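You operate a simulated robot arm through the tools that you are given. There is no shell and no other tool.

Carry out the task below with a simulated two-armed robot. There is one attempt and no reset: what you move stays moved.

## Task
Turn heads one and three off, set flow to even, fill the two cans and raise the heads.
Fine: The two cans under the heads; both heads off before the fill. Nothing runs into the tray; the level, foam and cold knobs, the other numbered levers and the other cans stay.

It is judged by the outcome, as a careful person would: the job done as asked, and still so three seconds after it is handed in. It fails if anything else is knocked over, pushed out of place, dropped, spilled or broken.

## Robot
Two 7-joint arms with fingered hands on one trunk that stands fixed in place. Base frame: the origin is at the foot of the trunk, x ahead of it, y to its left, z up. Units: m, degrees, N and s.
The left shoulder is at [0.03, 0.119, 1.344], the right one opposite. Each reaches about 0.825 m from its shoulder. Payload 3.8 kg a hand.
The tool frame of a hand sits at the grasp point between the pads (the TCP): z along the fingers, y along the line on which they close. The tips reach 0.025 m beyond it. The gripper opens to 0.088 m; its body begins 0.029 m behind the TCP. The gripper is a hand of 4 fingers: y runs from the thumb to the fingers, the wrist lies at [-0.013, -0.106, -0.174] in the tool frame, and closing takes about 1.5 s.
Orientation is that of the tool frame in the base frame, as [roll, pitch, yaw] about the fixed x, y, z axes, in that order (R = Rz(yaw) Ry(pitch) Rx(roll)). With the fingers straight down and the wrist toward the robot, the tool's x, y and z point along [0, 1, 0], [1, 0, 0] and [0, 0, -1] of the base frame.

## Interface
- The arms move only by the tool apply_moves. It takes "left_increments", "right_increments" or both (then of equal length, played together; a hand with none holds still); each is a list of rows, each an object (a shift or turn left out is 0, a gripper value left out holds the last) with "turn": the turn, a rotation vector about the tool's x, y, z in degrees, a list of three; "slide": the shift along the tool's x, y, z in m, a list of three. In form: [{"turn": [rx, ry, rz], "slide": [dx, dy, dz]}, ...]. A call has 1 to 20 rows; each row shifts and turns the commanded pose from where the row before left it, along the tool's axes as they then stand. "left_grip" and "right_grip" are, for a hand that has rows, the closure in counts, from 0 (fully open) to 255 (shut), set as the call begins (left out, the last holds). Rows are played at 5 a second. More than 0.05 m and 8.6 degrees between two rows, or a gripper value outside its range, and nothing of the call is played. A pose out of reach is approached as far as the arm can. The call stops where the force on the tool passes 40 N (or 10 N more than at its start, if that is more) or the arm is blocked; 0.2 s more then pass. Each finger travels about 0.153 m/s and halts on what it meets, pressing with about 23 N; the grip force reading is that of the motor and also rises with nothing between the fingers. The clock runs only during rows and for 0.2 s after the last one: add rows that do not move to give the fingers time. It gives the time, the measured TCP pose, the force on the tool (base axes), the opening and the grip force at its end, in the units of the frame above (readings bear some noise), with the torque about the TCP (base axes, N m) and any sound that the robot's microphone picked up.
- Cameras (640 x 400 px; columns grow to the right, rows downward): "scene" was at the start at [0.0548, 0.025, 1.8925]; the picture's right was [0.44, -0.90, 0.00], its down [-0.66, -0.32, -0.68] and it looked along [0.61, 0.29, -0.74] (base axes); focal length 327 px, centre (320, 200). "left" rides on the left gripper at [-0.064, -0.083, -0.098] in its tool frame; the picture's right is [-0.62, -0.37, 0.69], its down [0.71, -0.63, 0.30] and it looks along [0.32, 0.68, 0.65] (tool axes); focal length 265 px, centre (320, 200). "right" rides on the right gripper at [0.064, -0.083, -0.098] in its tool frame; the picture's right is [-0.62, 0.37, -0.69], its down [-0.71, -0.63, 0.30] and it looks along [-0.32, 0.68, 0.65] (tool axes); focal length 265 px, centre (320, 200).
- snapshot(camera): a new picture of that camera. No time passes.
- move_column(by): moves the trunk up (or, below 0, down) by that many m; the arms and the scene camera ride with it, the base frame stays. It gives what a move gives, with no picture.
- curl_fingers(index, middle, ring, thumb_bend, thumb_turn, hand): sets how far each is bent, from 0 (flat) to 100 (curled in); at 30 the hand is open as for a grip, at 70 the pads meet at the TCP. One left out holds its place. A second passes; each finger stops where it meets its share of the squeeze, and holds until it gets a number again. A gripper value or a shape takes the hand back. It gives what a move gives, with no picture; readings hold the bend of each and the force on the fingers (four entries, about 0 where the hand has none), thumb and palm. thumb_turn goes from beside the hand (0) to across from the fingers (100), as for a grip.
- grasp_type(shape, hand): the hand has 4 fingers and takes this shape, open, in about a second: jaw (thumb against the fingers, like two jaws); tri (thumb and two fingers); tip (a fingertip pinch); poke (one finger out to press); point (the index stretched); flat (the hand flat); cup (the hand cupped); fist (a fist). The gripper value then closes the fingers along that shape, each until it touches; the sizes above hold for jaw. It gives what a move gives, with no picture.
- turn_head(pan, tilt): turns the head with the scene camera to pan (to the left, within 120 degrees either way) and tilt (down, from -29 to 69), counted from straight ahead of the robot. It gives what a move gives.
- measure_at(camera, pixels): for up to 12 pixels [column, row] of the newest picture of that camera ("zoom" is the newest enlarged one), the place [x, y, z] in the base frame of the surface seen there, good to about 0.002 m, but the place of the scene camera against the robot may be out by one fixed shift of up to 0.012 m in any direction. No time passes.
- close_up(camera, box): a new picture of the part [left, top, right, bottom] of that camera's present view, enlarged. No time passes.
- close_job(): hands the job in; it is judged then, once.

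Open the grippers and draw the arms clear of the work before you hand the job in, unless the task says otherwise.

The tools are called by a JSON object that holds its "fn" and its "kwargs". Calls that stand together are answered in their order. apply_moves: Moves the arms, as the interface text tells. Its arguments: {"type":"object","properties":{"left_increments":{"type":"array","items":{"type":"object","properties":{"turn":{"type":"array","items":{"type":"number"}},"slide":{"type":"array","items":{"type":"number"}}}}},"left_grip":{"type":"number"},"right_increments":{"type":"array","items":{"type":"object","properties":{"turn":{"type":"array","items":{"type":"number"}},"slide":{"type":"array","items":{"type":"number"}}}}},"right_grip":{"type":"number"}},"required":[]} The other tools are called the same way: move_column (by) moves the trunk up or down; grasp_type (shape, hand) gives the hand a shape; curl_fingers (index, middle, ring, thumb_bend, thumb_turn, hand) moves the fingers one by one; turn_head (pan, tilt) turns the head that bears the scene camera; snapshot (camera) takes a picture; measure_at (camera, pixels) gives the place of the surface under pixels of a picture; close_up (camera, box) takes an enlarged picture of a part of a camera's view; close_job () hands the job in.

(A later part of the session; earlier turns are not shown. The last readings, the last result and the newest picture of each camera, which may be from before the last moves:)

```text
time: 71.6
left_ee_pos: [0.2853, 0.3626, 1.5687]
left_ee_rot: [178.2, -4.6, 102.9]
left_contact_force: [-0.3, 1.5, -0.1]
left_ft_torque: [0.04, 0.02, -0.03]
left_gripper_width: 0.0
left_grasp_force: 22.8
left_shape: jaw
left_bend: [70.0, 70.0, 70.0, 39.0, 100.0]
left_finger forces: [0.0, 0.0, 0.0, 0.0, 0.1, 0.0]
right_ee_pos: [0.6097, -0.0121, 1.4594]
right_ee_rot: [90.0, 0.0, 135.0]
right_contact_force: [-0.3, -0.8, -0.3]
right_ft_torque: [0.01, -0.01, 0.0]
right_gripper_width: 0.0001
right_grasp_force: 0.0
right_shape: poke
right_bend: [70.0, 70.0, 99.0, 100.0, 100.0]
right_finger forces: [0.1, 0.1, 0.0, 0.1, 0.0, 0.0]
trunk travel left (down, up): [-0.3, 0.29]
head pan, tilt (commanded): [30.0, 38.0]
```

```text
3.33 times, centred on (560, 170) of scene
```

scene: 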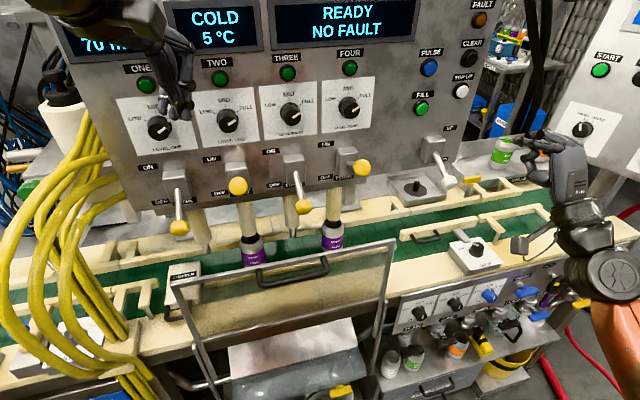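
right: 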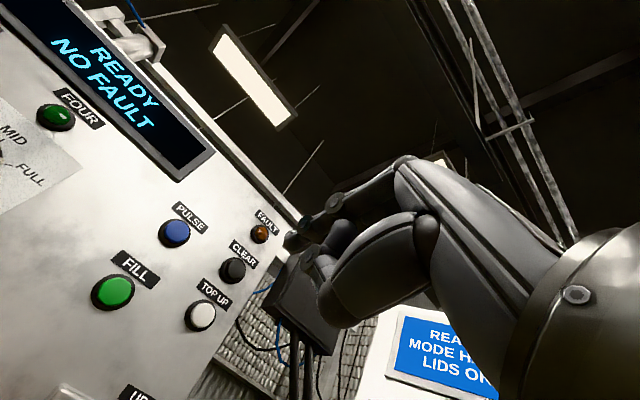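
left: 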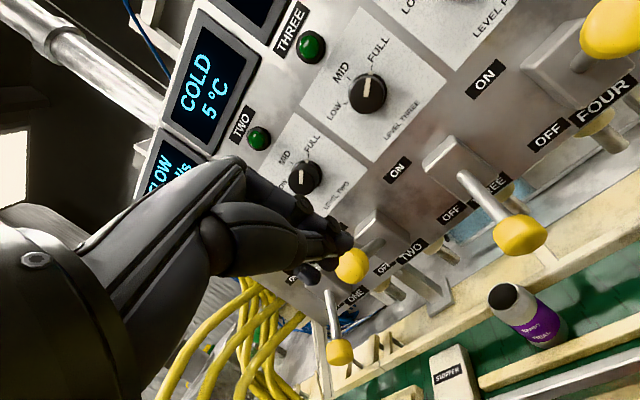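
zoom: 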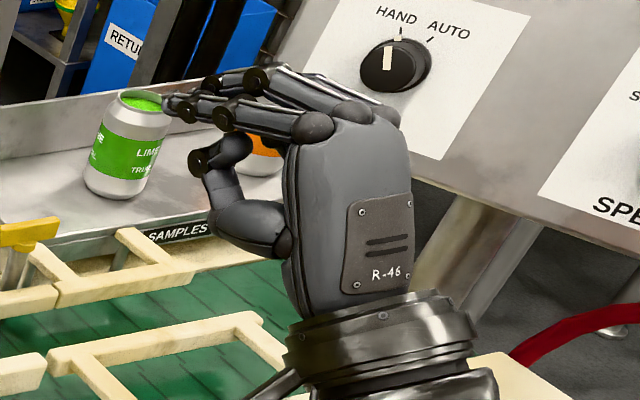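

Both index and middle are stretched. I'll curl the middle finger in so only the index is out, then re-measure its tip.

{"fn": "curl_fingers", "kwargs": {"hand": "right", "middle": 100}}

{"fn": "snapshot", "kwargs": {"camera": "right"}}

{"fn": "close_up", "kwargs": {"camera": "right", "box": [240, 160, 400, 280]}}

{"fn": "measure_at", "kwargs": {"camera": "right", "pixels": [[287, 240], [290, 235], [292, 247], [297, 240], [300, 232], [112, 292]]}}

```text
time: 72.6
left_ee_pos: [0.287, 0.3619, 1.5688]
left_ee_rot: [178.2, -4.5, 102.9]
left_contact_force: [-1.1, -0.5, 1.2]
left_ft_torque: [0.01, 0.0, 0.0]
left_gripper_width: 0.0
left_grasp_force: 22.9
left_shape: jaw
left_bend: [70.0, 70.0, 70.0, 39.0, 100.0]
left_finger forces: [0.1, 0.0, 0.0, 0.1, 0.0, 0.1]
right_ee_pos: [0.6089, -0.0126, 1.4601]
right_ee_rot: [90.0, 0.0, 135.0]
right_contact_force: [-0.1, 1.1, 0.8]
right_ft_torque: [0.02, 0.01, -0.01]
right_gripper_width: 0.0227
right_grasp_force: 0.2
right_shape: fingers
right_bend: [70.0, 100.0, 99.0, 100.0, 100.0]
right_finger forces: [0.0, 0.1, 0.0, 0.0, 0.1, 0.0]
trunk travel left (down, up): [-0.3, 0.29]
head pan, tilt (commanded): [30.0, 38.0]
```

```text
taken
```

right: 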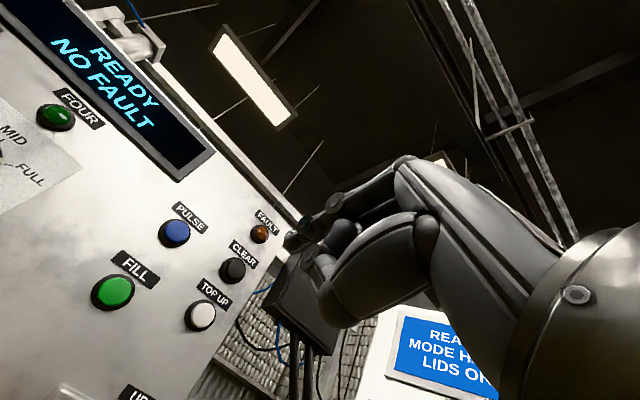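

```text
3.33 times, centred on (320, 220) of right
```

zoom: 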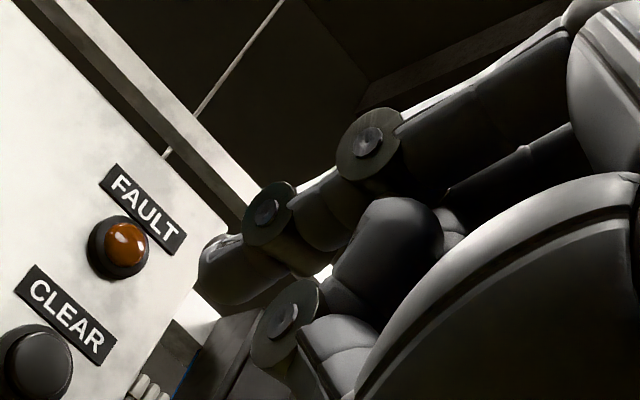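

```text
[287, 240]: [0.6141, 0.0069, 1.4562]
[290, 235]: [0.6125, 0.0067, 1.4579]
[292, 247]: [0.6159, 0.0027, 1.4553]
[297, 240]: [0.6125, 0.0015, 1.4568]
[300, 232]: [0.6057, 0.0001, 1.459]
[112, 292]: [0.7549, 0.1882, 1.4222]
```

Only the index is out: tip at about s=TCP-0.003, z=TCP-0.003. I'll align it with FILL (s=0.400, z=1.427) and approach to ~2 cm from the button.

{"fn": "apply_moves", "kwargs": {"right_increments": [{"slide": [0.0365, -0.03, 0]}, {"slide": [0, 0, 0.04]}, {"slide": [0, 0, 0.04]}, {"slide": [0, 0, 0.04]}, {"slide": [0, 0, 0.04]}, {"slide": [0, 0, 0.038]}, {}]}}

{"fn": "snapshot", "kwargs": {"camera": "right"}}

{"fn": "close_up", "kwargs": {"camera": "scene", "box": [380, 70, 500, 160]}}

```text
time: 74.2
left_ee_pos: [0.2858, 0.3619, 1.5692]
left_ee_rot: [178.2, -4.5, 102.9]
left_contact_force: [-0.3, -0.3, -0.8]
left_ft_torque: [-0.05, 0.0, -0.03]
left_gripper_width: 0.0
left_grasp_force: 22.4
left_shape: jaw
left_bend: [70.0, 70.0, 70.0, 39.0, 100.0]
left_finger forces: [0.0, 0.0, 0.0, 0.0, 0.1, 0.0]
right_ee_pos: [0.7226, 0.1542, 1.432]
right_ee_rot: [89.8, -0.2, 135.1]
right_contact_force: [0.7, 0.4, -0.4]
right_ft_torque: [0.0, -0.02, 0.01]
right_gripper_width: 0.0223
right_grasp_force: 0.0
right_shape: fingers
right_bend: [70.0, 100.0, 99.0, 100.0, 100.0]
right_finger forces: [0.0, 0.0, 0.1, 0.1, 0.0, 0.0]
trunk travel left (down, up): [-0.3, 0.29]
head pan, tilt (commanded): [30.0, 38.0]
```

```text
taken
```

right: 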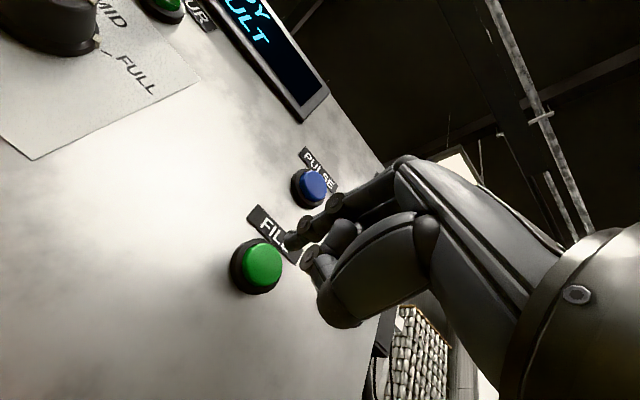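

```text
4.44 times, centred on (440, 115) of scene
```

zoom: 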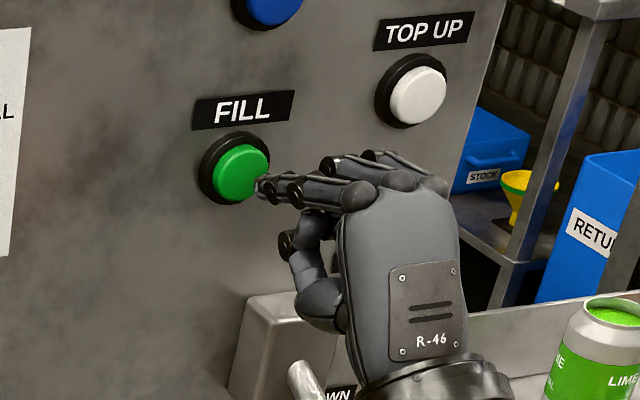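

I'll measure the index tip (288,241) and the FILL face (262,264) to check alignment.

{"fn": "measure_at", "kwargs": {"camera": "right", "pixels": [[287, 240], [291, 247], [293, 236], [262, 265], [248, 258], [275, 272], [262, 247], [262, 282]]}}

{"fn": "close_up", "kwargs": {"camera": "right", "box": [200, 170, 400, 320]}}

{"fn": "measure_at", "kwargs": {"camera": "scene", "pixels": [[421, 108], [427, 112], [429, 111]]}}

```text
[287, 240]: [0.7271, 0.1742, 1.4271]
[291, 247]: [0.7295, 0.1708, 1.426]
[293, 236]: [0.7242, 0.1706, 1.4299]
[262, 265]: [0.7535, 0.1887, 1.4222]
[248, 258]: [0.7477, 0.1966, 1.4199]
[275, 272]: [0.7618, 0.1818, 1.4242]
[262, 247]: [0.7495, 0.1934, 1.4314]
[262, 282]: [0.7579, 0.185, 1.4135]
```

```text
2.67 times, centred on (300, 245) of right
```

zoom: 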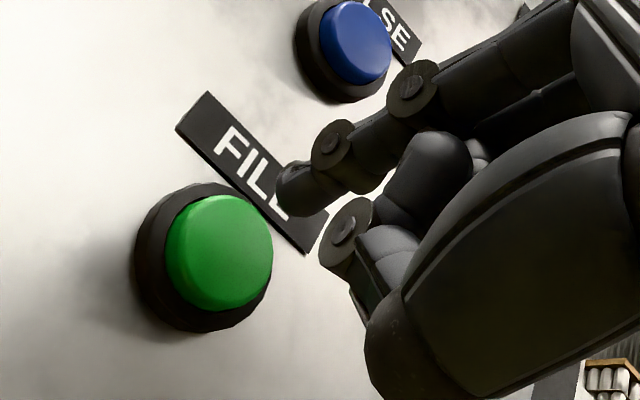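

```text
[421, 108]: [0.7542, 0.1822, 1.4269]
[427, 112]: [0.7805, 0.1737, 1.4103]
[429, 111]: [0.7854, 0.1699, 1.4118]
```

The tip is aligned within a few mm of FILL's centre. I'll press forward in 5 mm steps, watching the force.

{"fn": "apply_moves", "kwargs": {"right_increments": [{"slide": [0, -0.002, 0.01]}, {"slide": [0, 0, 0.006]}, {"slide": [0, 0, 0.005]}, {"slide": [0, 0, 0.005]}, {"slide": [0, 0, 0.004]}]}}

{"fn": "snapshot", "kwargs": {"camera": "right"}}

{"fn": "snapshot", "kwargs": {"camera": "scene"}}

```text
time: 75.4
left_ee_pos: [0.2859, 0.3633, 1.5675]
left_ee_rot: [178.2, -4.6, 103.0]
left_contact_force: [-0.3, -0.1, -0.6]
left_ft_torque: [0.02, -0.02, 0.0]
left_gripper_width: 0.0002
left_grasp_force: 23.5
left_shape: jaw
left_bend: [70.0, 70.0, 70.0, 39.0, 100.0]
left_finger forces: [0.0, 0.1, 0.1, 0.0, 0.1, 0.0]
right_ee_pos: [0.7311, 0.1722, 1.4272]
right_ee_rot: [89.9, 0.0, 135.0]
right_contact_force: [0.4, -0.2, 0.4]
right_ft_torque: [0.01, 0.02, -0.03]
right_gripper_width: 0.0225
right_grasp_force: 0.1
right_shape: fingers
right_bend: [70.0, 100.0, 99.0, 100.0, 100.0]
right_finger forces: [0.0, 0.0, 0.0, 0.0, 0.0, 0.0]
right hand out of reach, approached as far as the arm can: row 2, 4, 5
trunk travel left (down, up): [-0.3, 0.29]
head pan, tilt (commanded): [30.0, 38.0]
```

```text
taken
```

right: 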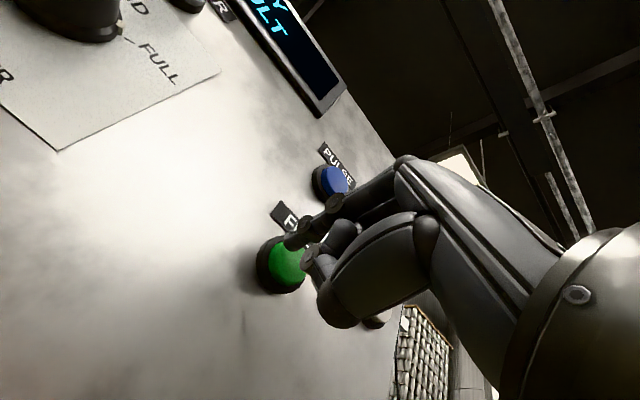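

```text
taken
```

scene: 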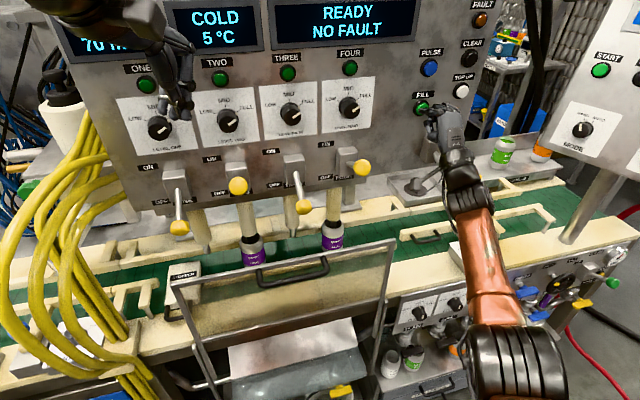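

The right arm is at the edge of its reach (0.81 m from its shoulder), just short of FILL. I'll back off 12 cm and raise the trunk 0.2 m, which brings the shoulder level with the button.

{"fn": "apply_moves", "kwargs": {"right_increments": [{"slide": [0, 0, -0.04]}, {"slide": [0, 0, -0.04]}, {"slide": [0, 0, -0.04]}, {"slide": [0, 0, -0.02]}, {}]}}

{"fn": "move_column", "kwargs": {"by": 0.2}}

{"fn": "snapshot", "kwargs": {"camera": "scene"}}

```text
time: 76.6
left_ee_pos: [0.287, 0.3624, 1.5677]
left_ee_rot: [178.2, -4.4, 103.1]
left_contact_force: [-1.0, 0.1, -0.1]
left_ft_torque: [0.0, 0.01, 0.0]
left_gripper_width: 0.0
left_grasp_force: 23.2
left_shape: jaw
left_bend: [70.0, 70.0, 70.0, 39.0, 100.0]
left_finger forces: [0.0, 0.0, 0.0, 0.0, 0.1, 0.0]
right_ee_pos: [0.6314, 0.0723, 1.4259]
right_ee_rot: [90.0, 0.0, 135.0]
right_contact_force: [0.8, 0.2, -0.1]
right_ft_torque: [0.0, 0.0, 0.01]
right_gripper_width: 0.0227
right_grasp_force: 0.0
right_shape: fingers
right_bend: [70.0, 100.0, 99.0, 100.0, 100.0]
right_finger forces: [0.1, 0.0, 0.0, 0.1, 0.1, 0.0]
trunk travel left (down, up): [-0.3, 0.29]
head pan, tilt (commanded): [30.0, 38.0]
```

```text
time: 78.8
left_ee_pos: [0.2875, 0.3619, 1.7685]
left_ee_rot: [178.1, -4.5, 102.9]
left_contact_force: [0.4, -1.0, -0.3]
left_ft_torque: [0.02, 0.02, 0.03]
left_gripper_width: 0.0
left_grasp_force: 23.0
left_shape: jaw
left_bend: [70.0, 70.0, 70.0, 40.0, 100.0]
left_finger forces: [0.0, 0.1, 0.0, 0.0, 0.0, 0.1]
right_ee_pos: [0.6314, 0.0715, 1.6264]
right_ee_rot: [90.0, 0.0, 135.0]
right_contact_force: [0.9, 0.1, -0.3]
right_ft_torque: [0.02, 0.01, 0.0]
right_gripper_width: 0.0227
right_grasp_force: 0.1
right_shape: fingers
right_bend: [70.0, 100.0, 99.0, 100.0, 100.0]
right_finger forces: [0.1, 0.1, 0.0, 0.0, 0.0, 0.0]
trunk travel left (down, up): [-0.5, 0.09]
head pan, tilt (commanded): [30.0, 38.0]
```

```text
taken
```

scene: 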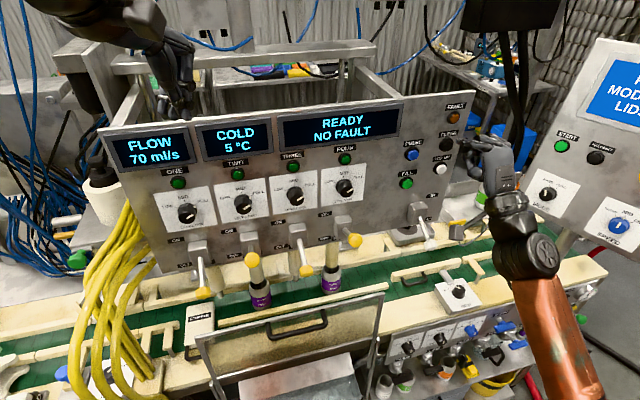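

Shoulder is now level with the button. I'll lower the hand 0.198 m, shift 7 mm right, then approach to just in front of FILL.

{"fn": "apply_moves", "kwargs": {"right_increments": [{"slide": [-0.007, -0.0396, 0]}, {"slide": [0, -0.0396, 0]}, {"slide": [0, -0.0396, 0]}, {"slide": [0, -0.0396, 0]}, {"slide": [0, -0.0396, 0]}, {"slide": [0, 0, 0.04]}, {"slide": [0, 0, 0.04]}, {"slide": [0, 0, 0.04]}, {}]}}

{"fn": "snapshot", "kwargs": {"camera": "right"}}

{"fn": "close_up", "kwargs": {"camera": "scene", "box": [370, 140, 490, 230]}}

```text
time: 80.8
left_ee_pos: [0.2872, 0.36, 1.7685]
left_ee_rot: [178.2, -4.6, 103.0]
left_contact_force: [-0.1, -1.1, -0.5]
left_ft_torque: [0.05, 0.0, -0.02]
left_gripper_width: 0.0
left_grasp_force: 22.8
left_shape: jaw
left_bend: [70.0, 70.0, 70.0, 40.0, 100.0]
left_finger forces: [0.1, 0.0, 0.1, 0.0, 0.1, 0.0]
right_ee_pos: [0.7142, 0.1477, 1.4367]
right_ee_rot: [90.0, 0.0, 135.2]
right_contact_force: [-0.2, -1.0, -0.1]
right_ft_torque: [-0.01, 0.01, -0.01]
right_gripper_width: 0.0226
right_grasp_force: 0.1
right_shape: fingers
right_bend: [70.0, 100.0, 99.0, 100.0, 100.0]
right_finger forces: [0.0, 0.0, 0.0, 0.0, 0.1, 0.0]
right hand out of reach, approached as far as the arm can: row 8
trunk travel left (down, up): [-0.5, 0.09]
head pan, tilt (commanded): [30.0, 38.0]
```

```text
taken
```

right: 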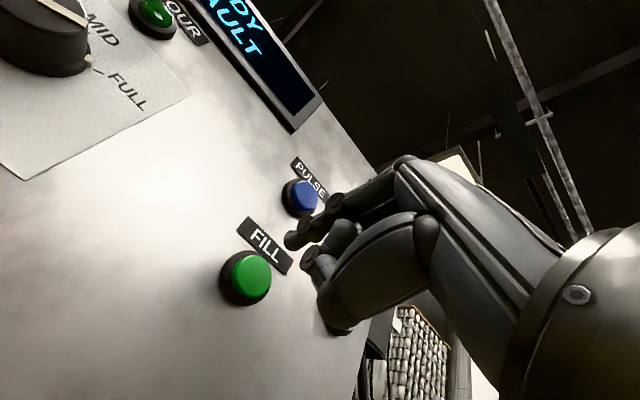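

```text
4.44 times, centred on (430, 185) of scene
```

zoom: 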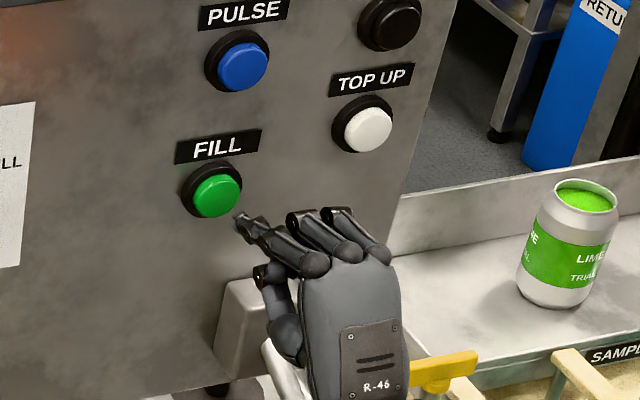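

The limit is a wrist joint rather than distance. I'll back off a little, tip the finger 25° downward to ease the wrist, and test the reach again.

{"fn": "apply_moves", "kwargs": {"right_increments": [{"slide": [0, 0, -0.03]}, {"turn": [8.33, 0, 0]}, {"turn": [8.33, 0, 0]}, {"turn": [8.33, 0, 0]}, {}]}}

{"fn": "snapshot", "kwargs": {"camera": "right"}}

```text
time: 82.0
left_ee_pos: [0.2862, 0.3625, 1.7693]
left_ee_rot: [178.2, -4.6, 102.9]
left_contact_force: [-1.3, 0.4, 0.3]
left_ft_torque: [0.01, -0.02, 0.03]
left_gripper_width: 0.0
left_grasp_force: 22.4
left_shape: jaw
left_bend: [70.0, 70.0, 70.0, 40.0, 100.0]
left_finger forces: [0.0, 0.1, 0.0, 0.1, 0.1, 0.0]
right_ee_pos: [0.6926, 0.1281, 1.4352]
right_ee_rot: [115.1, 0.0, 134.9]
right_contact_force: [0.3, -0.2, -0.4]
right_ft_torque: [-0.02, 0.01, -0.01]
right_gripper_width: 0.0225
right_grasp_force: 0.1
right_shape: fingers
right_bend: [70.0, 100.0, 99.0, 100.0, 100.0]
right_finger forces: [0.0, 0.0, 0.1, 0.1, 0.1, 0.0]
trunk travel left (down, up): [-0.5, 0.09]
head pan, tilt (commanded): [30.0, 38.0]
```

```text
taken
```

right: 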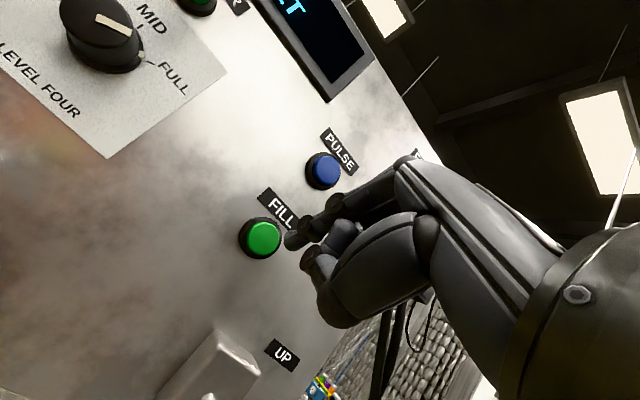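

Measuring fingertip (288,240) and FILL (263,238) in this pose.

{"fn": "measure_at", "kwargs": {"camera": "right", "pixels": [[287, 240], [291, 247], [294, 235], [263, 238], [250, 234], [276, 242], [264, 224], [262, 252]]}}

{"fn": "close_up", "kwargs": {"camera": "right", "box": [220, 180, 380, 300]}}

```text
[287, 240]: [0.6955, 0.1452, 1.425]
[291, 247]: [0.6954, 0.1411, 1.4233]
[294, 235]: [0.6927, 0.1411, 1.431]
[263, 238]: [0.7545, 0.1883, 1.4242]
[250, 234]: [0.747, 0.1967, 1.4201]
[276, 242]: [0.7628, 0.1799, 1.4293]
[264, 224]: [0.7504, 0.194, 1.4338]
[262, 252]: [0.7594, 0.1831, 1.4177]
```

```text
3.33 times, centred on (300, 240) of right
```

zoom: 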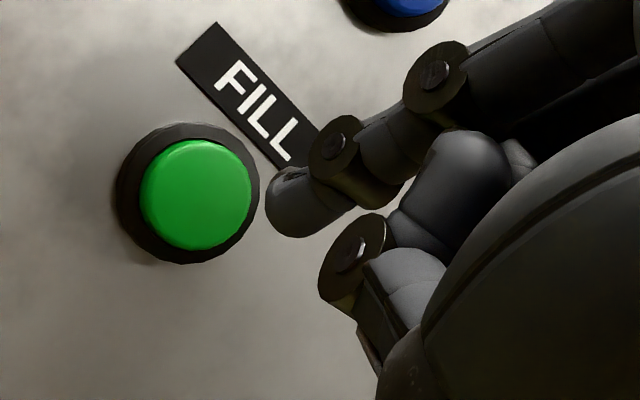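

Tip is at s≈0.396, z≈1.423, button at s=0.400, z=1.425. I'll shift 4 mm right and move forward 5 cm to see whether the reach holds.

{"fn": "apply_moves", "kwargs": {"right_increments": [{"slide": [-0.004, 0.0085, 0.0181]}, {"slide": [0, 0.0085, 0.0181]}, {"slide": [0, 0.0042, 0.0091]}, {}]}}

{"fn": "snapshot", "kwargs": {"camera": "right"}}

```text
time: 83.0
left_ee_pos: [0.2874, 0.3631, 1.7695]
left_ee_rot: [178.2, -4.6, 103.0]
left_contact_force: [-0.2, 0.6, 0.4]
left_ft_torque: [-0.03, -0.01, 0.03]
left_gripper_width: 0.0
left_grasp_force: 22.5
left_shape: jaw
left_bend: [70.0, 70.0, 70.0, 40.0, 100.0]
left_finger forces: [0.0, 0.0, 0.0, 0.0, 0.0, 0.0]
right_ee_pos: [0.7309, 0.1591, 1.4338]
right_ee_rot: [115.1, 0.0, 135.0]
right_contact_force: [-1.0, -0.3, 0.5]
right_ft_torque: [-0.02, 0.0, 0.0]
right_gripper_width: 0.0227
right_grasp_force: 0.0
right_shape: fingers
right_bend: [70.0, 100.0, 99.0, 100.0, 100.0]
right_finger forces: [0.0, 0.0, 0.1, 0.1, 0.0, 0.0]
trunk travel left (down, up): [-0.5, 0.09]
head pan, tilt (commanded): [30.0, 38.0]
```

```text
taken
```

right: 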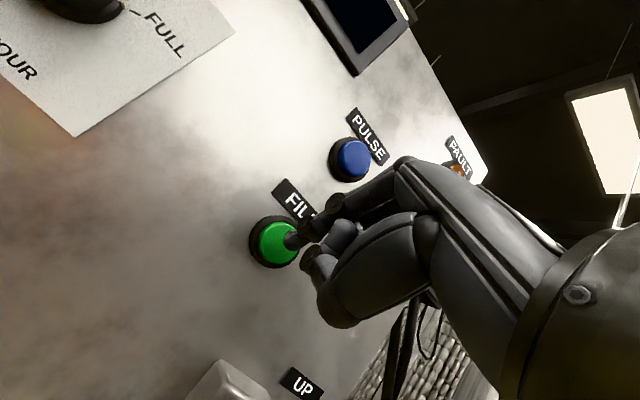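

Reach is fine now (d=0.629), the tip is just before the button. I'll press in 5 mm steps up to 2.2 cm more.

{"fn": "apply_moves", "kwargs": {"right_increments": [{"slide": [0, 0.0021, 0.0045]}, {"slide": [0, 0.0021, 0.0045]}, {"slide": [0, 0.0021, 0.0045]}, {"slide": [0, 0.0015, 0.0032]}]}}

{"fn": "snapshot", "kwargs": {"camera": "right"}}

{"fn": "snapshot", "kwargs": {"camera": "scene"}}

```text
time: 84.0
left_ee_pos: [0.2854, 0.3623, 1.7691]
left_ee_rot: [178.1, -4.6, 102.9]
left_contact_force: [-0.1, -0.6, -0.1]
left_ft_torque: [-0.03, 0.01, 0.02]
left_gripper_width: 0.0
left_grasp_force: 23.4
left_shape: jaw
left_bend: [70.0, 70.0, 70.0, 40.0, 100.0]
left_finger forces: [0.0, 0.1, 0.0, 0.0, 0.0, 0.0]
right_ee_pos: [0.7423, 0.172, 1.437]
right_ee_rot: [115.0, 0.0, 135.0]
right_contact_force: [-1.1, -1.6, 0.1]
right_ft_torque: [0.0, 0.02, 0.01]
right_gripper_width: 0.0221
right_grasp_force: 1.0
right_shape: fingers
right_bend: [70.0, 100.0, 99.0, 100.0, 100.0]
right_finger forces: [2.2, 0.0, 0.0, 0.0, 0.0, 0.0]
trunk travel left (down, up): [-0.5, 0.09]
head pan, tilt (commanded): [30.0, 38.0]
heard: click
```

```text
taken
```

right: 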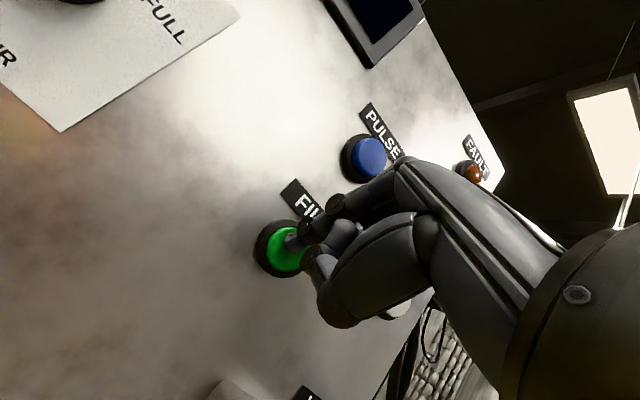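

```text
taken
```

scene: 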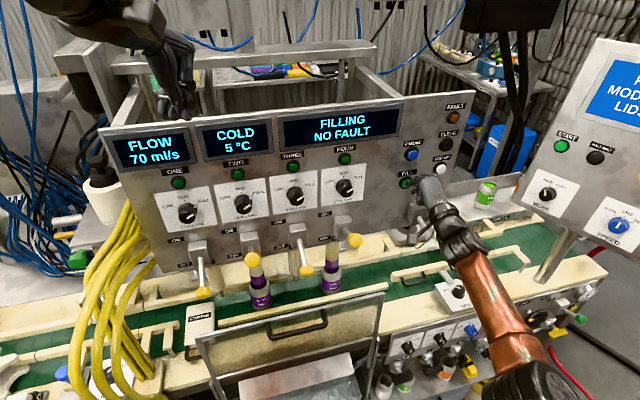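

A click was heard and the display reads FILLING / NO FAULT. I'll withdraw the finger straight back.

{"fn": "apply_moves", "kwargs": {"right_increments": [{"slide": [0, -0.0085, -0.0181]}, {"slide": [0, -0.0127, -0.0272]}, {"slide": [0, -0.0169, -0.0362]}, {"slide": [0, -0.0169, -0.0362]}, {}]}}

{"fn": "snapshot", "kwargs": {"camera": "scene"}}

{"fn": "close_up", "kwargs": {"camera": "scene", "box": [190, 220, 390, 340]}}

```text
time: 85.2
left_ee_pos: [0.2875, 0.3633, 1.7682]
left_ee_rot: [178.1, -4.5, 102.9]
left_contact_force: [0.2, 0.2, 0.1]
left_ft_torque: [-0.05, 0.01, 0.03]
left_gripper_width: 0.0004
left_grasp_force: 23.7
left_shape: jaw
left_bend: [70.0, 70.0, 70.0, 40.0, 100.0]
left_finger forces: [0.0, 0.1, 0.0, 0.0, 0.0, 0.0]
right_ee_pos: [0.6539, 0.0829, 1.4364]
right_ee_rot: [115.1, 0.0, 135.0]
right_contact_force: [0.4, 0.0, -0.2]
right_ft_torque: [0.01, -0.03, 0.0]
right_gripper_width: 0.0225
right_grasp_force: 0.1
right_shape: fingers
right_bend: [70.0, 100.0, 99.0, 100.0, 100.0]
right_finger forces: [0.0, 0.0, 0.0, 0.0, 0.1, 0.1]
trunk travel left (down, up): [-0.5, 0.09]
head pan, tilt (commanded): [30.0, 38.0]
```

```text
taken
```

scene: 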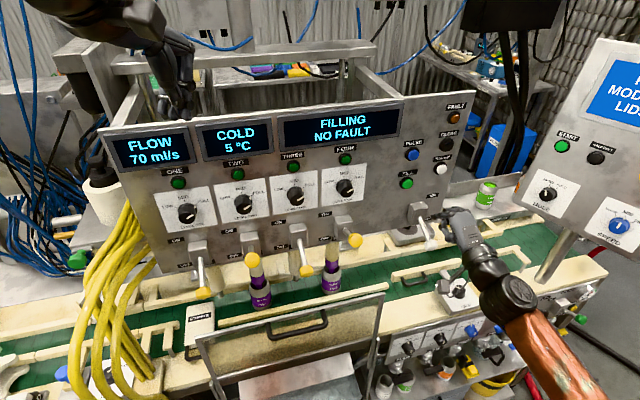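

```text
3.20 times, centred on (290, 280) of scene
```

zoom: 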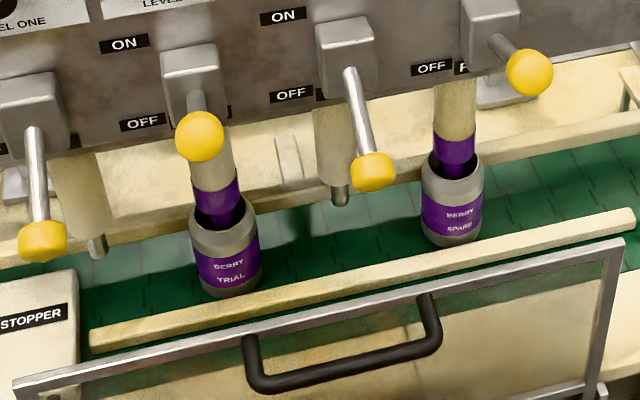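

Filling is in progress, and only heads two and four show purple. While it runs I'll draw the right hand further back and return it to the jaw shape.

{"fn": "apply_moves", "kwargs": {"right_increments": [{"slide": [-0.015, -0.0169, -0.0362]}, {"slide": [-0.015, -0.0169, -0.0362]}, {"slide": [-0.013, -0.0169, -0.0362]}, {}]}}

{"fn": "grasp_type", "kwargs": {"hand": "right", "shape": "jaw"}}

{"fn": "snapshot", "kwargs": {"camera": "scene"}}

{"fn": "close_up", "kwargs": {"camera": "scene", "box": [190, 220, 390, 340]}}

```text
time: 86.2
left_ee_pos: [0.2864, 0.3632, 1.7689]
left_ee_rot: [178.2, -4.6, 102.9]
left_contact_force: [0.0, 0.7, -0.1]
left_ft_torque: [0.0, 0.04, 0.02]
left_gripper_width: 0.0001
left_grasp_force: 22.6
left_shape: jaw
left_bend: [70.0, 70.0, 70.0, 40.0, 100.0]
left_finger forces: [0.0, 0.0, 0.1, 0.0, 0.0, 0.0]
right_ee_pos: [0.5969, -0.0351, 1.4374]
right_ee_rot: [115.1, 0.0, 135.1]
right_contact_force: [0.3, -1.8, 0.1]
right_ft_torque: [0.0, 0.02, 0.0]
right_gripper_width: 0.0224
right_grasp_force: 0.0
right_shape: fingers
right_bend: [70.0, 100.0, 99.0, 100.0, 100.0]
right_finger forces: [0.0, 0.0, 0.0, 0.1, 0.0, 0.0]
trunk travel left (down, up): [-0.5, 0.09]
head pan, tilt (commanded): [30.0, 38.0]
```

```text
time: 87.1
left_ee_pos: [0.2867, 0.3617, 1.7692]
left_ee_rot: [178.2, -4.6, 102.9]
left_contact_force: [0.1, -0.2, 0.9]
left_ft_torque: [0.0, 0.0, 0.03]
left_gripper_width: 0.0
left_grasp_force: 23.4
left_shape: jaw
left_bend: [70.0, 70.0, 70.0, 40.0, 100.0]
left_finger forces: [0.0, 0.0, 0.0, 0.0, 0.0, 0.0]
right_ee_pos: [0.596, -0.034, 1.437]
right_ee_rot: [115.1, 0.0, 135.0]
right_contact_force: [-0.5, -0.2, 0.2]
right_ft_torque: [-0.01, -0.01, -0.03]
right_gripper_width: 0.0881
right_grasp_force: 0.0
right_shape: jaw
right_bend: [30.0, 30.0, 30.0, 30.0, 98.0]
right_finger forces: [0.0, 0.0, 0.0, 0.0, 0.1, 0.1]
trunk travel left (down, up): [-0.5, 0.09]
head pan, tilt (commanded): [30.0, 38.0]
```

```text
taken
```

scene: 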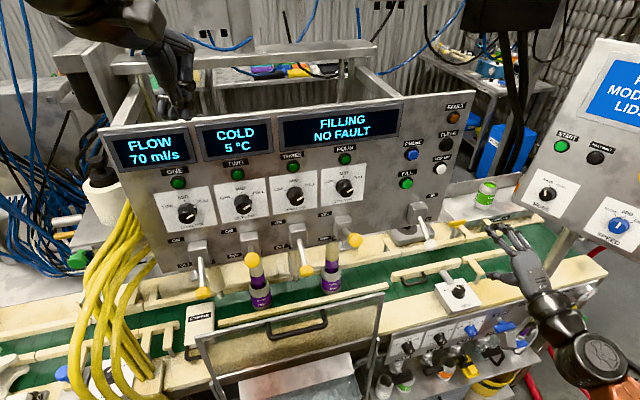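

```text
3.20 times, centred on (290, 280) of scene
```

zoom: 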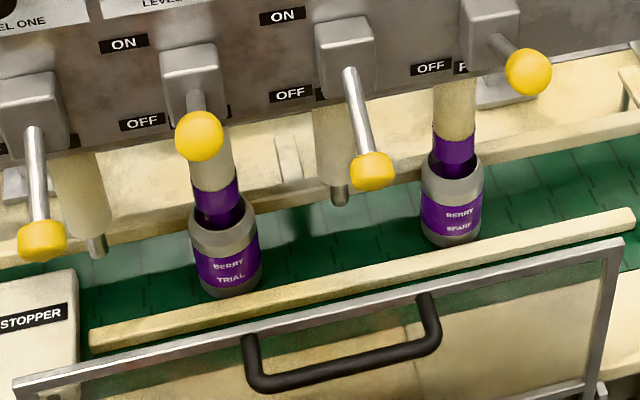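

Still FILLING. I'll use the wait to lower the trunk by 0.4 m so the right hand can come under the white lever's ball with level fingers.

{"fn": "move_column", "kwargs": {"by": -0.4}}

{"fn": "turn_head", "kwargs": {"pan": 35, "tilt": 18}}

{"fn": "snapshot", "kwargs": {"camera": "scene"}}

```text
time: 90.9
left_ee_pos: [0.287, 0.3616, 1.369]
left_ee_rot: [178.2, -4.6, 102.9]
left_contact_force: [0.6, -0.5, 0.3]
left_ft_torque: [-0.02, 0.0, 0.0]
left_gripper_width: 0.0002
left_grasp_force: 22.8
left_shape: jaw
left_bend: [70.0, 70.0, 70.0, 40.0, 100.0]
left_finger forces: [0.1, 0.0, 0.0, 0.0, 0.0, 0.0]
right_ee_pos: [0.5971, -0.0345, 1.0384]
right_ee_rot: [115.0, 0.0, 135.0]
right_contact_force: [-0.8, 0.1, 0.7]
right_ft_torque: [-0.02, 0.03, 0.02]
right_gripper_width: 0.0874
right_grasp_force: 0.1
right_shape: jaw
right_bend: [30.0, 30.0, 30.0, 30.0, 98.0]
right_finger forces: [0.0, 0.0, 0.0, 0.1, 0.1, 0.0]
trunk travel left (down, up): [-0.1, 0.49]
head pan, tilt (commanded): [30.0, 38.0]
```

```text
time: 91.8
left_ee_pos: [0.2861, 0.3623, 1.3688]
left_ee_rot: [178.2, -4.6, 102.9]
left_contact_force: [0.6, 0.5, -0.3]
left_ft_torque: [-0.03, -0.01, 0.02]
left_gripper_width: 0.0001
left_grasp_force: 23.2
left_shape: jaw
left_bend: [70.0, 70.0, 70.0, 40.0, 100.0]
left_finger forces: [0.0, 0.1, 0.1, 0.0, 0.0, 0.1]
right_ee_pos: [0.5969, -0.0348, 1.0368]
right_ee_rot: [115.0, 0.0, 135.1]
right_contact_force: [-0.1, 0.6, 0.4]
right_ft_torque: [-0.03, 0.03, -0.03]
right_gripper_width: 0.0878
right_grasp_force: 0.1
right_shape: jaw
right_bend: [30.0, 30.0, 30.0, 30.0, 98.0]
right_finger forces: [0.0, 0.0, 0.1, 0.0, 0.0, 0.0]
trunk travel left (down, up): [-0.1, 0.49]
head pan, tilt (commanded): [35.0, 18.0]
```

```text
taken
```

scene: 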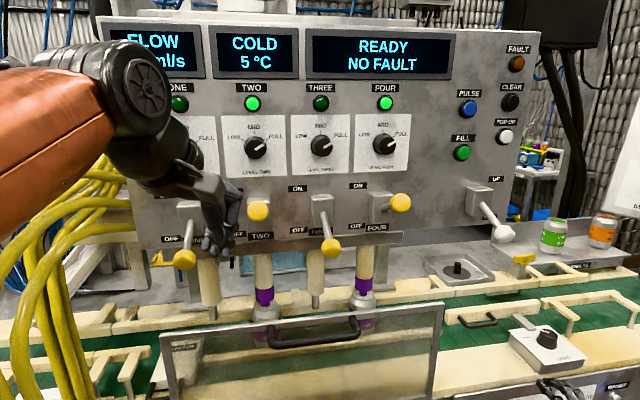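

The display is back to READY with lamps TWO and FOUR lit, so both cans are full. I'll level the right hand, close it and raise it to z≈1.23, in front of and below the white ball.

{"fn": "apply_moves", "kwargs": {"right_increments": [{"turn": [-8.33, 0, 0]}, {"turn": [-8.33, 0, 0]}, {"turn": [-8.34, 0, 0]}, {"slide": [0.0046, 0.0385, 0]}, {"slide": [0, 0.0385, 0]}, {"slide": [0, 0.0385, 0]}, {"slide": [0, 0.0385, 0]}, {"slide": [0, 0.0385, 0]}, {}], "right_grip": 255}}

{"fn": "snapshot", "kwargs": {"camera": "right"}}

{"fn": "close_up", "kwargs": {"camera": "scene", "box": [220, 20, 540, 220]}}

```text
time: 93.8
left_ee_pos: [0.2869, 0.362, 1.3684]
left_ee_rot: [178.1, -4.6, 102.9]
left_contact_force: [-0.3, -0.2, -0.9]
left_ft_torque: [0.02, 0.01, -0.04]
left_gripper_width: 0.0002
left_grasp_force: 23.1
left_shape: jaw
left_bend: [70.0, 70.0, 70.0, 40.0, 100.0]
left_finger forces: [0.0, 0.0, 0.0, 0.1, 0.0, 0.0]
right_ee_pos: [0.5981, -0.0203, 1.23]
right_ee_rot: [92.8, 0.3, 136.0]
right_contact_force: [-0.3, 0.1, -0.1]
right_ft_torque: [0.0, 0.0, 0.02]
right_gripper_width: 0.0001
right_grasp_force: 22.7
right_shape: jaw
right_bend: [70.0, 70.0, 70.0, 37.0, 100.0]
right_finger forces: [0.0, 0.1, 0.0, 0.0, 0.1, 0.0]
right hand out of reach, approached as far as the arm can: row 2
trunk travel left (down, up): [-0.1, 0.49]
head pan, tilt (commanded): [35.0, 18.0]
```

```text
taken
```

right: 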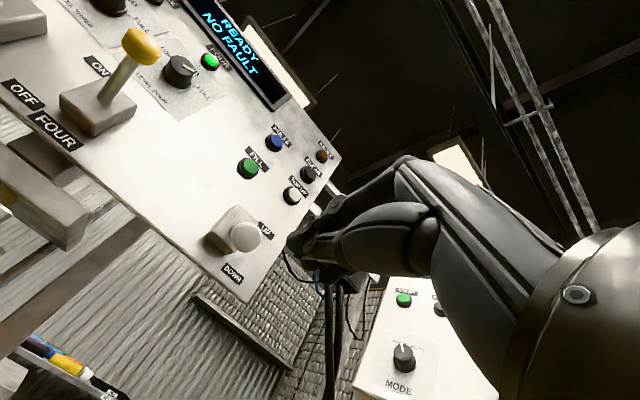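

```text
2.00 times, centred on (380, 120) of scene
```

zoom: 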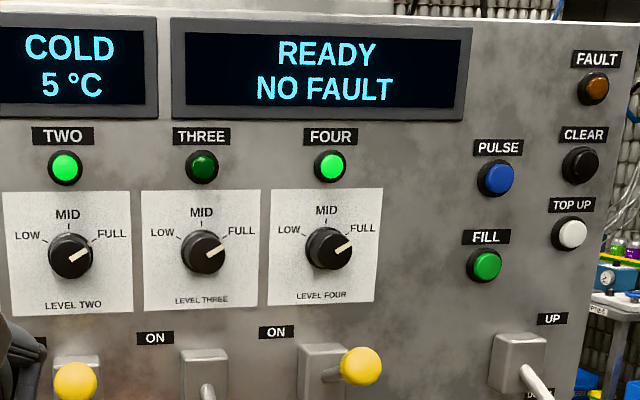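

The hand is level at z=1.23. I'll measure the white ball (245,237) and the finger tops from here.

{"fn": "measure_at", "kwargs": {"camera": "right", "pixels": [[245, 237], [240, 228], [225, 233], [290, 242], [315, 215], [345, 195], [400, 160]]}}

{"fn": "close_up", "kwargs": {"camera": "right", "box": [190, 160, 350, 290]}}

```text
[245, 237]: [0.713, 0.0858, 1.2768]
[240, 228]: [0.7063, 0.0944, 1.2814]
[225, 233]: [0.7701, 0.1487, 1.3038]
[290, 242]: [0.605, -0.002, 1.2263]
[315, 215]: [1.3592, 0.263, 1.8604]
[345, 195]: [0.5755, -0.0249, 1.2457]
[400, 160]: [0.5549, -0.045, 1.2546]
```

```text
3.08 times, centred on (270, 225) of right
```

zoom: 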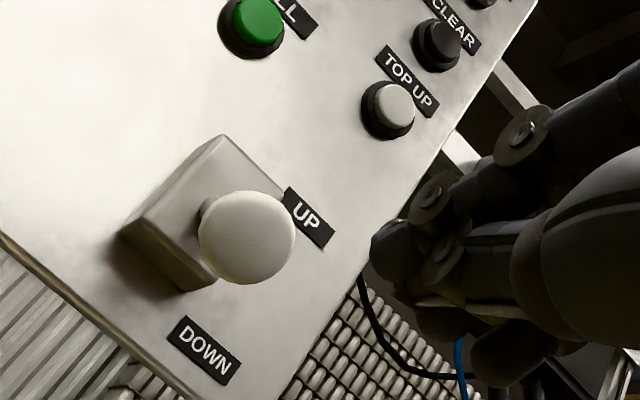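

Ball centre is at s=0.448, d=0.580, z=1.285. I'll slide the closed hand forward under it (TCP z≈1.225, s≈0.442).

{"fn": "apply_moves", "kwargs": {"right_increments": [{"slide": [-0.005, -0.005, 0.03]}, {"slide": [0, 0, 0.036]}, {"slide": [0, 0, 0.036]}, {"slide": [0, 0, 0.036]}, {"slide": [0, 0, 0.03]}, {}]}}

{"fn": "snapshot", "kwargs": {"camera": "right"}}

{"fn": "close_up", "kwargs": {"camera": "scene", "box": [420, 130, 600, 290]}}

```text
time: 95.2
left_ee_pos: [0.2876, 0.3614, 1.3697]
left_ee_rot: [178.2, -4.7, 103.0]
left_contact_force: [0.2, -0.2, -0.8]
left_ft_torque: [0.03, 0.01, -0.01]
left_gripper_width: 0.0001
left_grasp_force: 23.2
left_shape: jaw
left_bend: [70.0, 70.0, 70.0, 40.0, 100.0]
left_finger forces: [0.0, 0.1, 0.1, 0.0, 0.0, 0.0]
right_ee_pos: [0.7161, 0.0955, 1.2166]
right_ee_rot: [93.0, 0.4, 135.9]
right_contact_force: [0.0, -0.4, 0.7]
right_ft_torque: [-0.02, 0.0, 0.01]
right_gripper_width: 0.0
right_grasp_force: 23.1
right_shape: jaw
right_bend: [70.0, 70.0, 70.0, 37.0, 100.0]
right_finger forces: [0.1, 0.1, 0.1, 0.0, 0.1, 0.0]
trunk travel left (down, up): [-0.1, 0.49]
head pan, tilt (commanded): [35.0, 18.0]
```

```text
taken
```

right: 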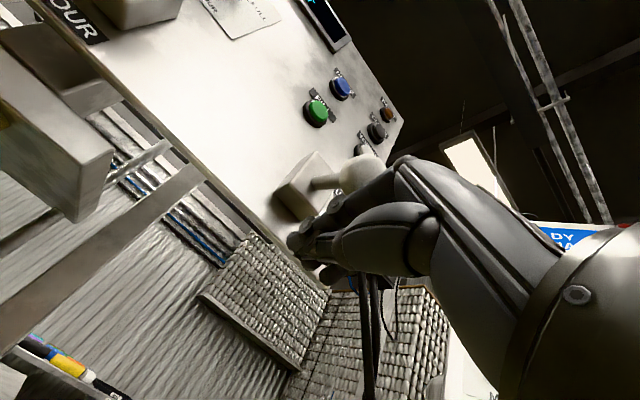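

```text
2.50 times, centred on (510, 210) of scene
```

zoom: 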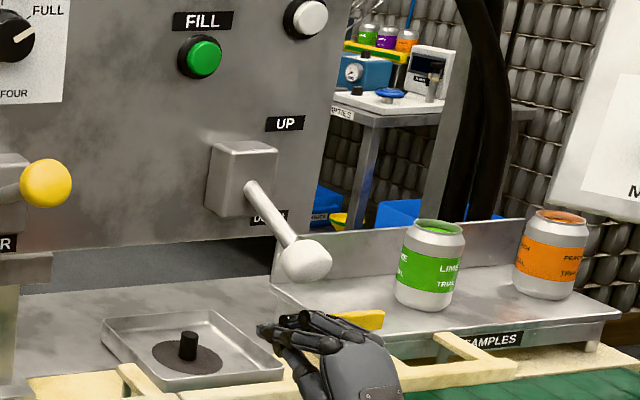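

The hand is under the ball. I'll push straight up in 9 mm steps.

{"fn": "apply_moves", "kwargs": {"right_increments": [{"slide": [0, 0.009, 0]}, {"slide": [0, 0.009, 0]}, {"slide": [0, 0.009, 0]}, {"slide": [0, 0.009, 0]}, {"slide": [0, 0.009, 0]}, {"slide": [0, 0.009, 0]}, {"slide": [0, 0.009, 0]}, {"slide": [0, 0.009, 0]}, {"slide": [0, 0.009, 0]}]}}

{"fn": "snapshot", "kwargs": {"camera": "right"}}

{"fn": "close_up", "kwargs": {"camera": "scene", "box": [420, 130, 600, 290]}}

```text
time: 97.2
left_ee_pos: [0.287, 0.3623, 1.3689]
left_ee_rot: [178.3, -4.6, 103.0]
left_contact_force: [-0.1, -0.8, -0.3]
left_ft_torque: [-0.02, 0.03, -0.05]
left_gripper_width: 0.0
left_grasp_force: 23.1
left_shape: jaw
left_bend: [70.0, 70.0, 70.0, 40.0, 100.0]
left_finger forces: [0.1, 0.1, 0.1, 0.0, 0.1, 0.0]
right_ee_pos: [0.7195, 0.1001, 1.2955]
right_ee_rot: [92.8, 0.3, 136.0]
right_contact_force: [0.6, 0.4, -0.6]
right_ft_torque: [0.01, -0.02, -0.01]
right_gripper_width: 0.0
right_grasp_force: 22.9
right_shape: jaw
right_bend: [70.0, 70.0, 70.0, 37.0, 100.0]
right_finger forces: [0.0, 0.0, 0.0, 0.0, 0.0, 0.0]
trunk travel left (down, up): [-0.1, 0.49]
head pan, tilt (commanded): [35.0, 18.0]
```

```text
taken
```

right: 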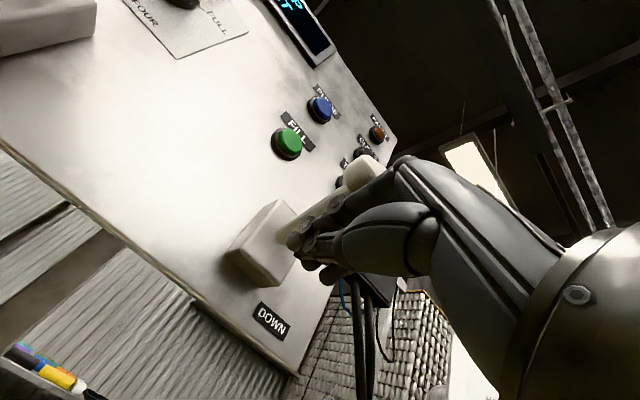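

```text
2.50 times, centred on (510, 210) of scene
```

zoom: 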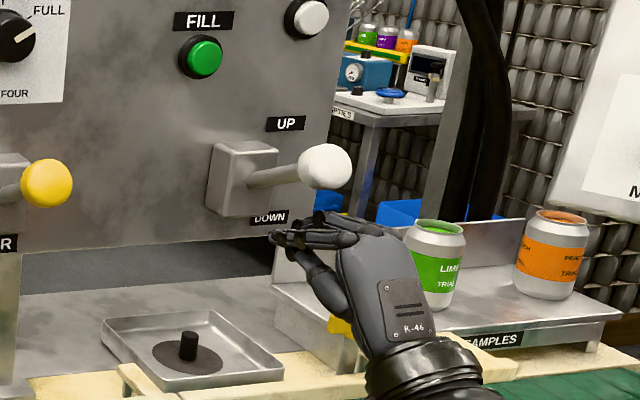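

The white lever has snapped up. I'll lower the hand 3 cm and draw it straight back, then check the display and cans.

{"fn": "apply_moves", "kwargs": {"right_increments": [{"slide": [0, -0.015, 0]}, {"slide": [0, -0.015, 0]}, {"slide": [0, -0.01, 0]}, {"slide": [0, 0, -0.036]}, {"slide": [0, 0, -0.04]}, {"slide": [0, 0, -0.04]}, {"slide": [0, 0, -0.04]}, {"slide": [0, 0, -0.03]}, {}]}}

{"fn": "snapshot", "kwargs": {"camera": "scene"}}

{"fn": "snapshot", "kwargs": {"camera": "right"}}

```text
time: 99.2
left_ee_pos: [0.2865, 0.3626, 1.3696]
left_ee_rot: [178.1, -4.6, 103.0]
left_contact_force: [0.1, -0.1, -0.1]
left_ft_torque: [-0.01, 0.0, 0.01]
left_gripper_width: 0.0
left_grasp_force: 23.0
left_shape: jaw
left_bend: [70.0, 70.0, 70.0, 40.0, 100.0]
left_finger forces: [0.0, 0.0, 0.0, 0.0, 0.1, 0.0]
right_ee_pos: [0.5885, -0.0347, 1.2662]
right_ee_rot: [92.9, 0.3, 135.9]
right_contact_force: [-0.9, -0.7, -0.3]
right_ft_torque: [0.01, -0.01, -0.02]
right_gripper_width: 0.0
right_grasp_force: 22.6
right_shape: jaw
right_bend: [70.0, 70.0, 70.0, 37.0, 100.0]
right_finger forces: [0.0, 0.1, 0.0, 0.0, 0.1, 0.0]
trunk travel left (down, up): [-0.1, 0.49]
head pan, tilt (commanded): [35.0, 18.0]
```

```text
taken
```

scene: 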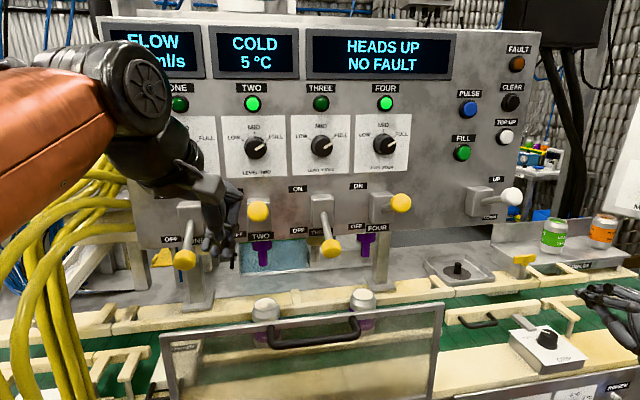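

```text
taken
```

right: 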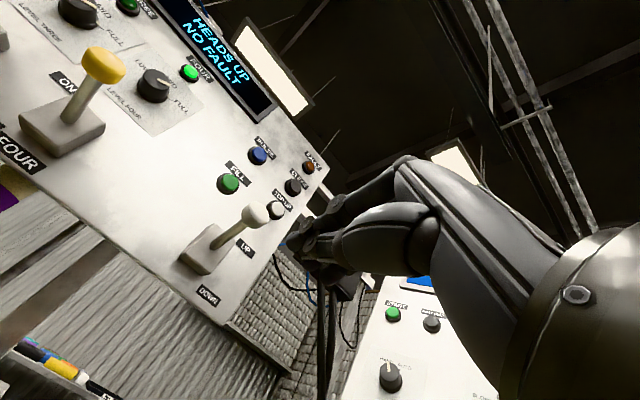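

HEADS UP / NO FAULT with lamps TWO and FOUR lit. I'll zoom on the cans, nozzles and levers to check for spills.

{"fn": "close_up", "kwargs": {"camera": "scene", "box": [160, 170, 440, 345]}}

{"fn": "move_column", "kwargs": {"by": 0.25}}

{"fn": "turn_head", "kwargs": {"pan": 45, "tilt": 42}}

{"fn": "snapshot", "kwargs": {"camera": "scene"}}

```text
2.29 times, centred on (300, 258) of scene
```

zoom: 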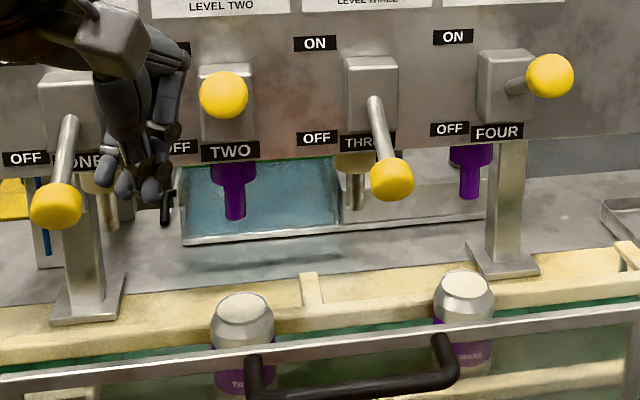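

```text
time: 101.7
left_ee_pos: [0.286, 0.3619, 1.6182]
left_ee_rot: [178.2, -4.6, 103.0]
left_contact_force: [-0.4, -0.7, -0.5]
left_ft_torque: [0.05, -0.01, -0.01]
left_gripper_width: 0.0
left_grasp_force: 23.4
left_shape: jaw
left_bend: [70.0, 70.0, 70.0, 40.0, 100.0]
left_finger forces: [0.0, 0.0, 0.0, 0.0, 0.0, 0.0]
right_ee_pos: [0.589, -0.0354, 1.5168]
right_ee_rot: [92.9, 0.3, 135.8]
right_contact_force: [-0.6, 0.3, 0.7]
right_ft_torque: [0.01, 0.02, 0.03]
right_gripper_width: 0.0
right_grasp_force: 23.0
right_shape: jaw
right_bend: [70.0, 70.0, 70.0, 37.0, 100.0]
right_finger forces: [0.0, 0.1, 0.0, 0.0, 0.1, 0.0]
trunk travel left (down, up): [-0.35, 0.24]
head pan, tilt (commanded): [35.0, 18.0]
```

```text
time: 102.6
left_ee_pos: [0.287, 0.3631, 1.6183]
left_ee_rot: [178.1, -4.6, 102.9]
left_contact_force: [0.4, -0.2, 0.6]
left_ft_torque: [-0.02, 0.01, 0.0]
left_gripper_width: 0.0
left_grasp_force: 22.8
left_shape: jaw
left_bend: [70.0, 70.0, 70.0, 40.0, 100.0]
left_finger forces: [0.0, 0.1, 0.0, 0.1, 0.0, 0.1]
right_ee_pos: [0.5884, -0.0358, 1.5182]
right_ee_rot: [92.8, 0.3, 135.9]
right_contact_force: [0.1, 0.4, -0.9]
right_ft_torque: [0.01, 0.02, 0.0]
right_gripper_width: 0.0
right_grasp_force: 22.9
right_shape: jaw
right_bend: [70.0, 70.0, 70.0, 37.0, 100.0]
right_finger forces: [0.1, 0.0, 0.0, 0.1, 0.0, 0.0]
trunk travel left (down, up): [-0.35, 0.24]
head pan, tilt (commanded): [45.0, 42.0]
```

```text
taken
```

scene: 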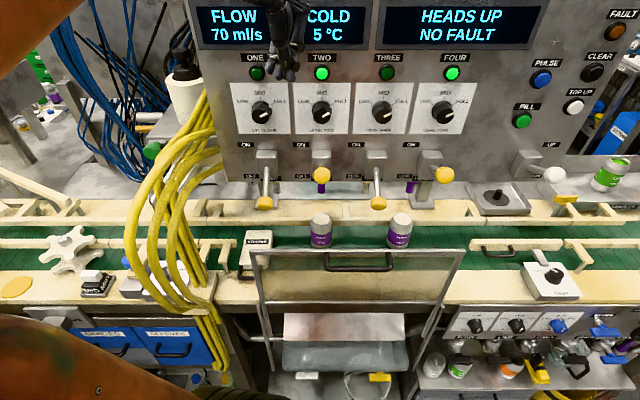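

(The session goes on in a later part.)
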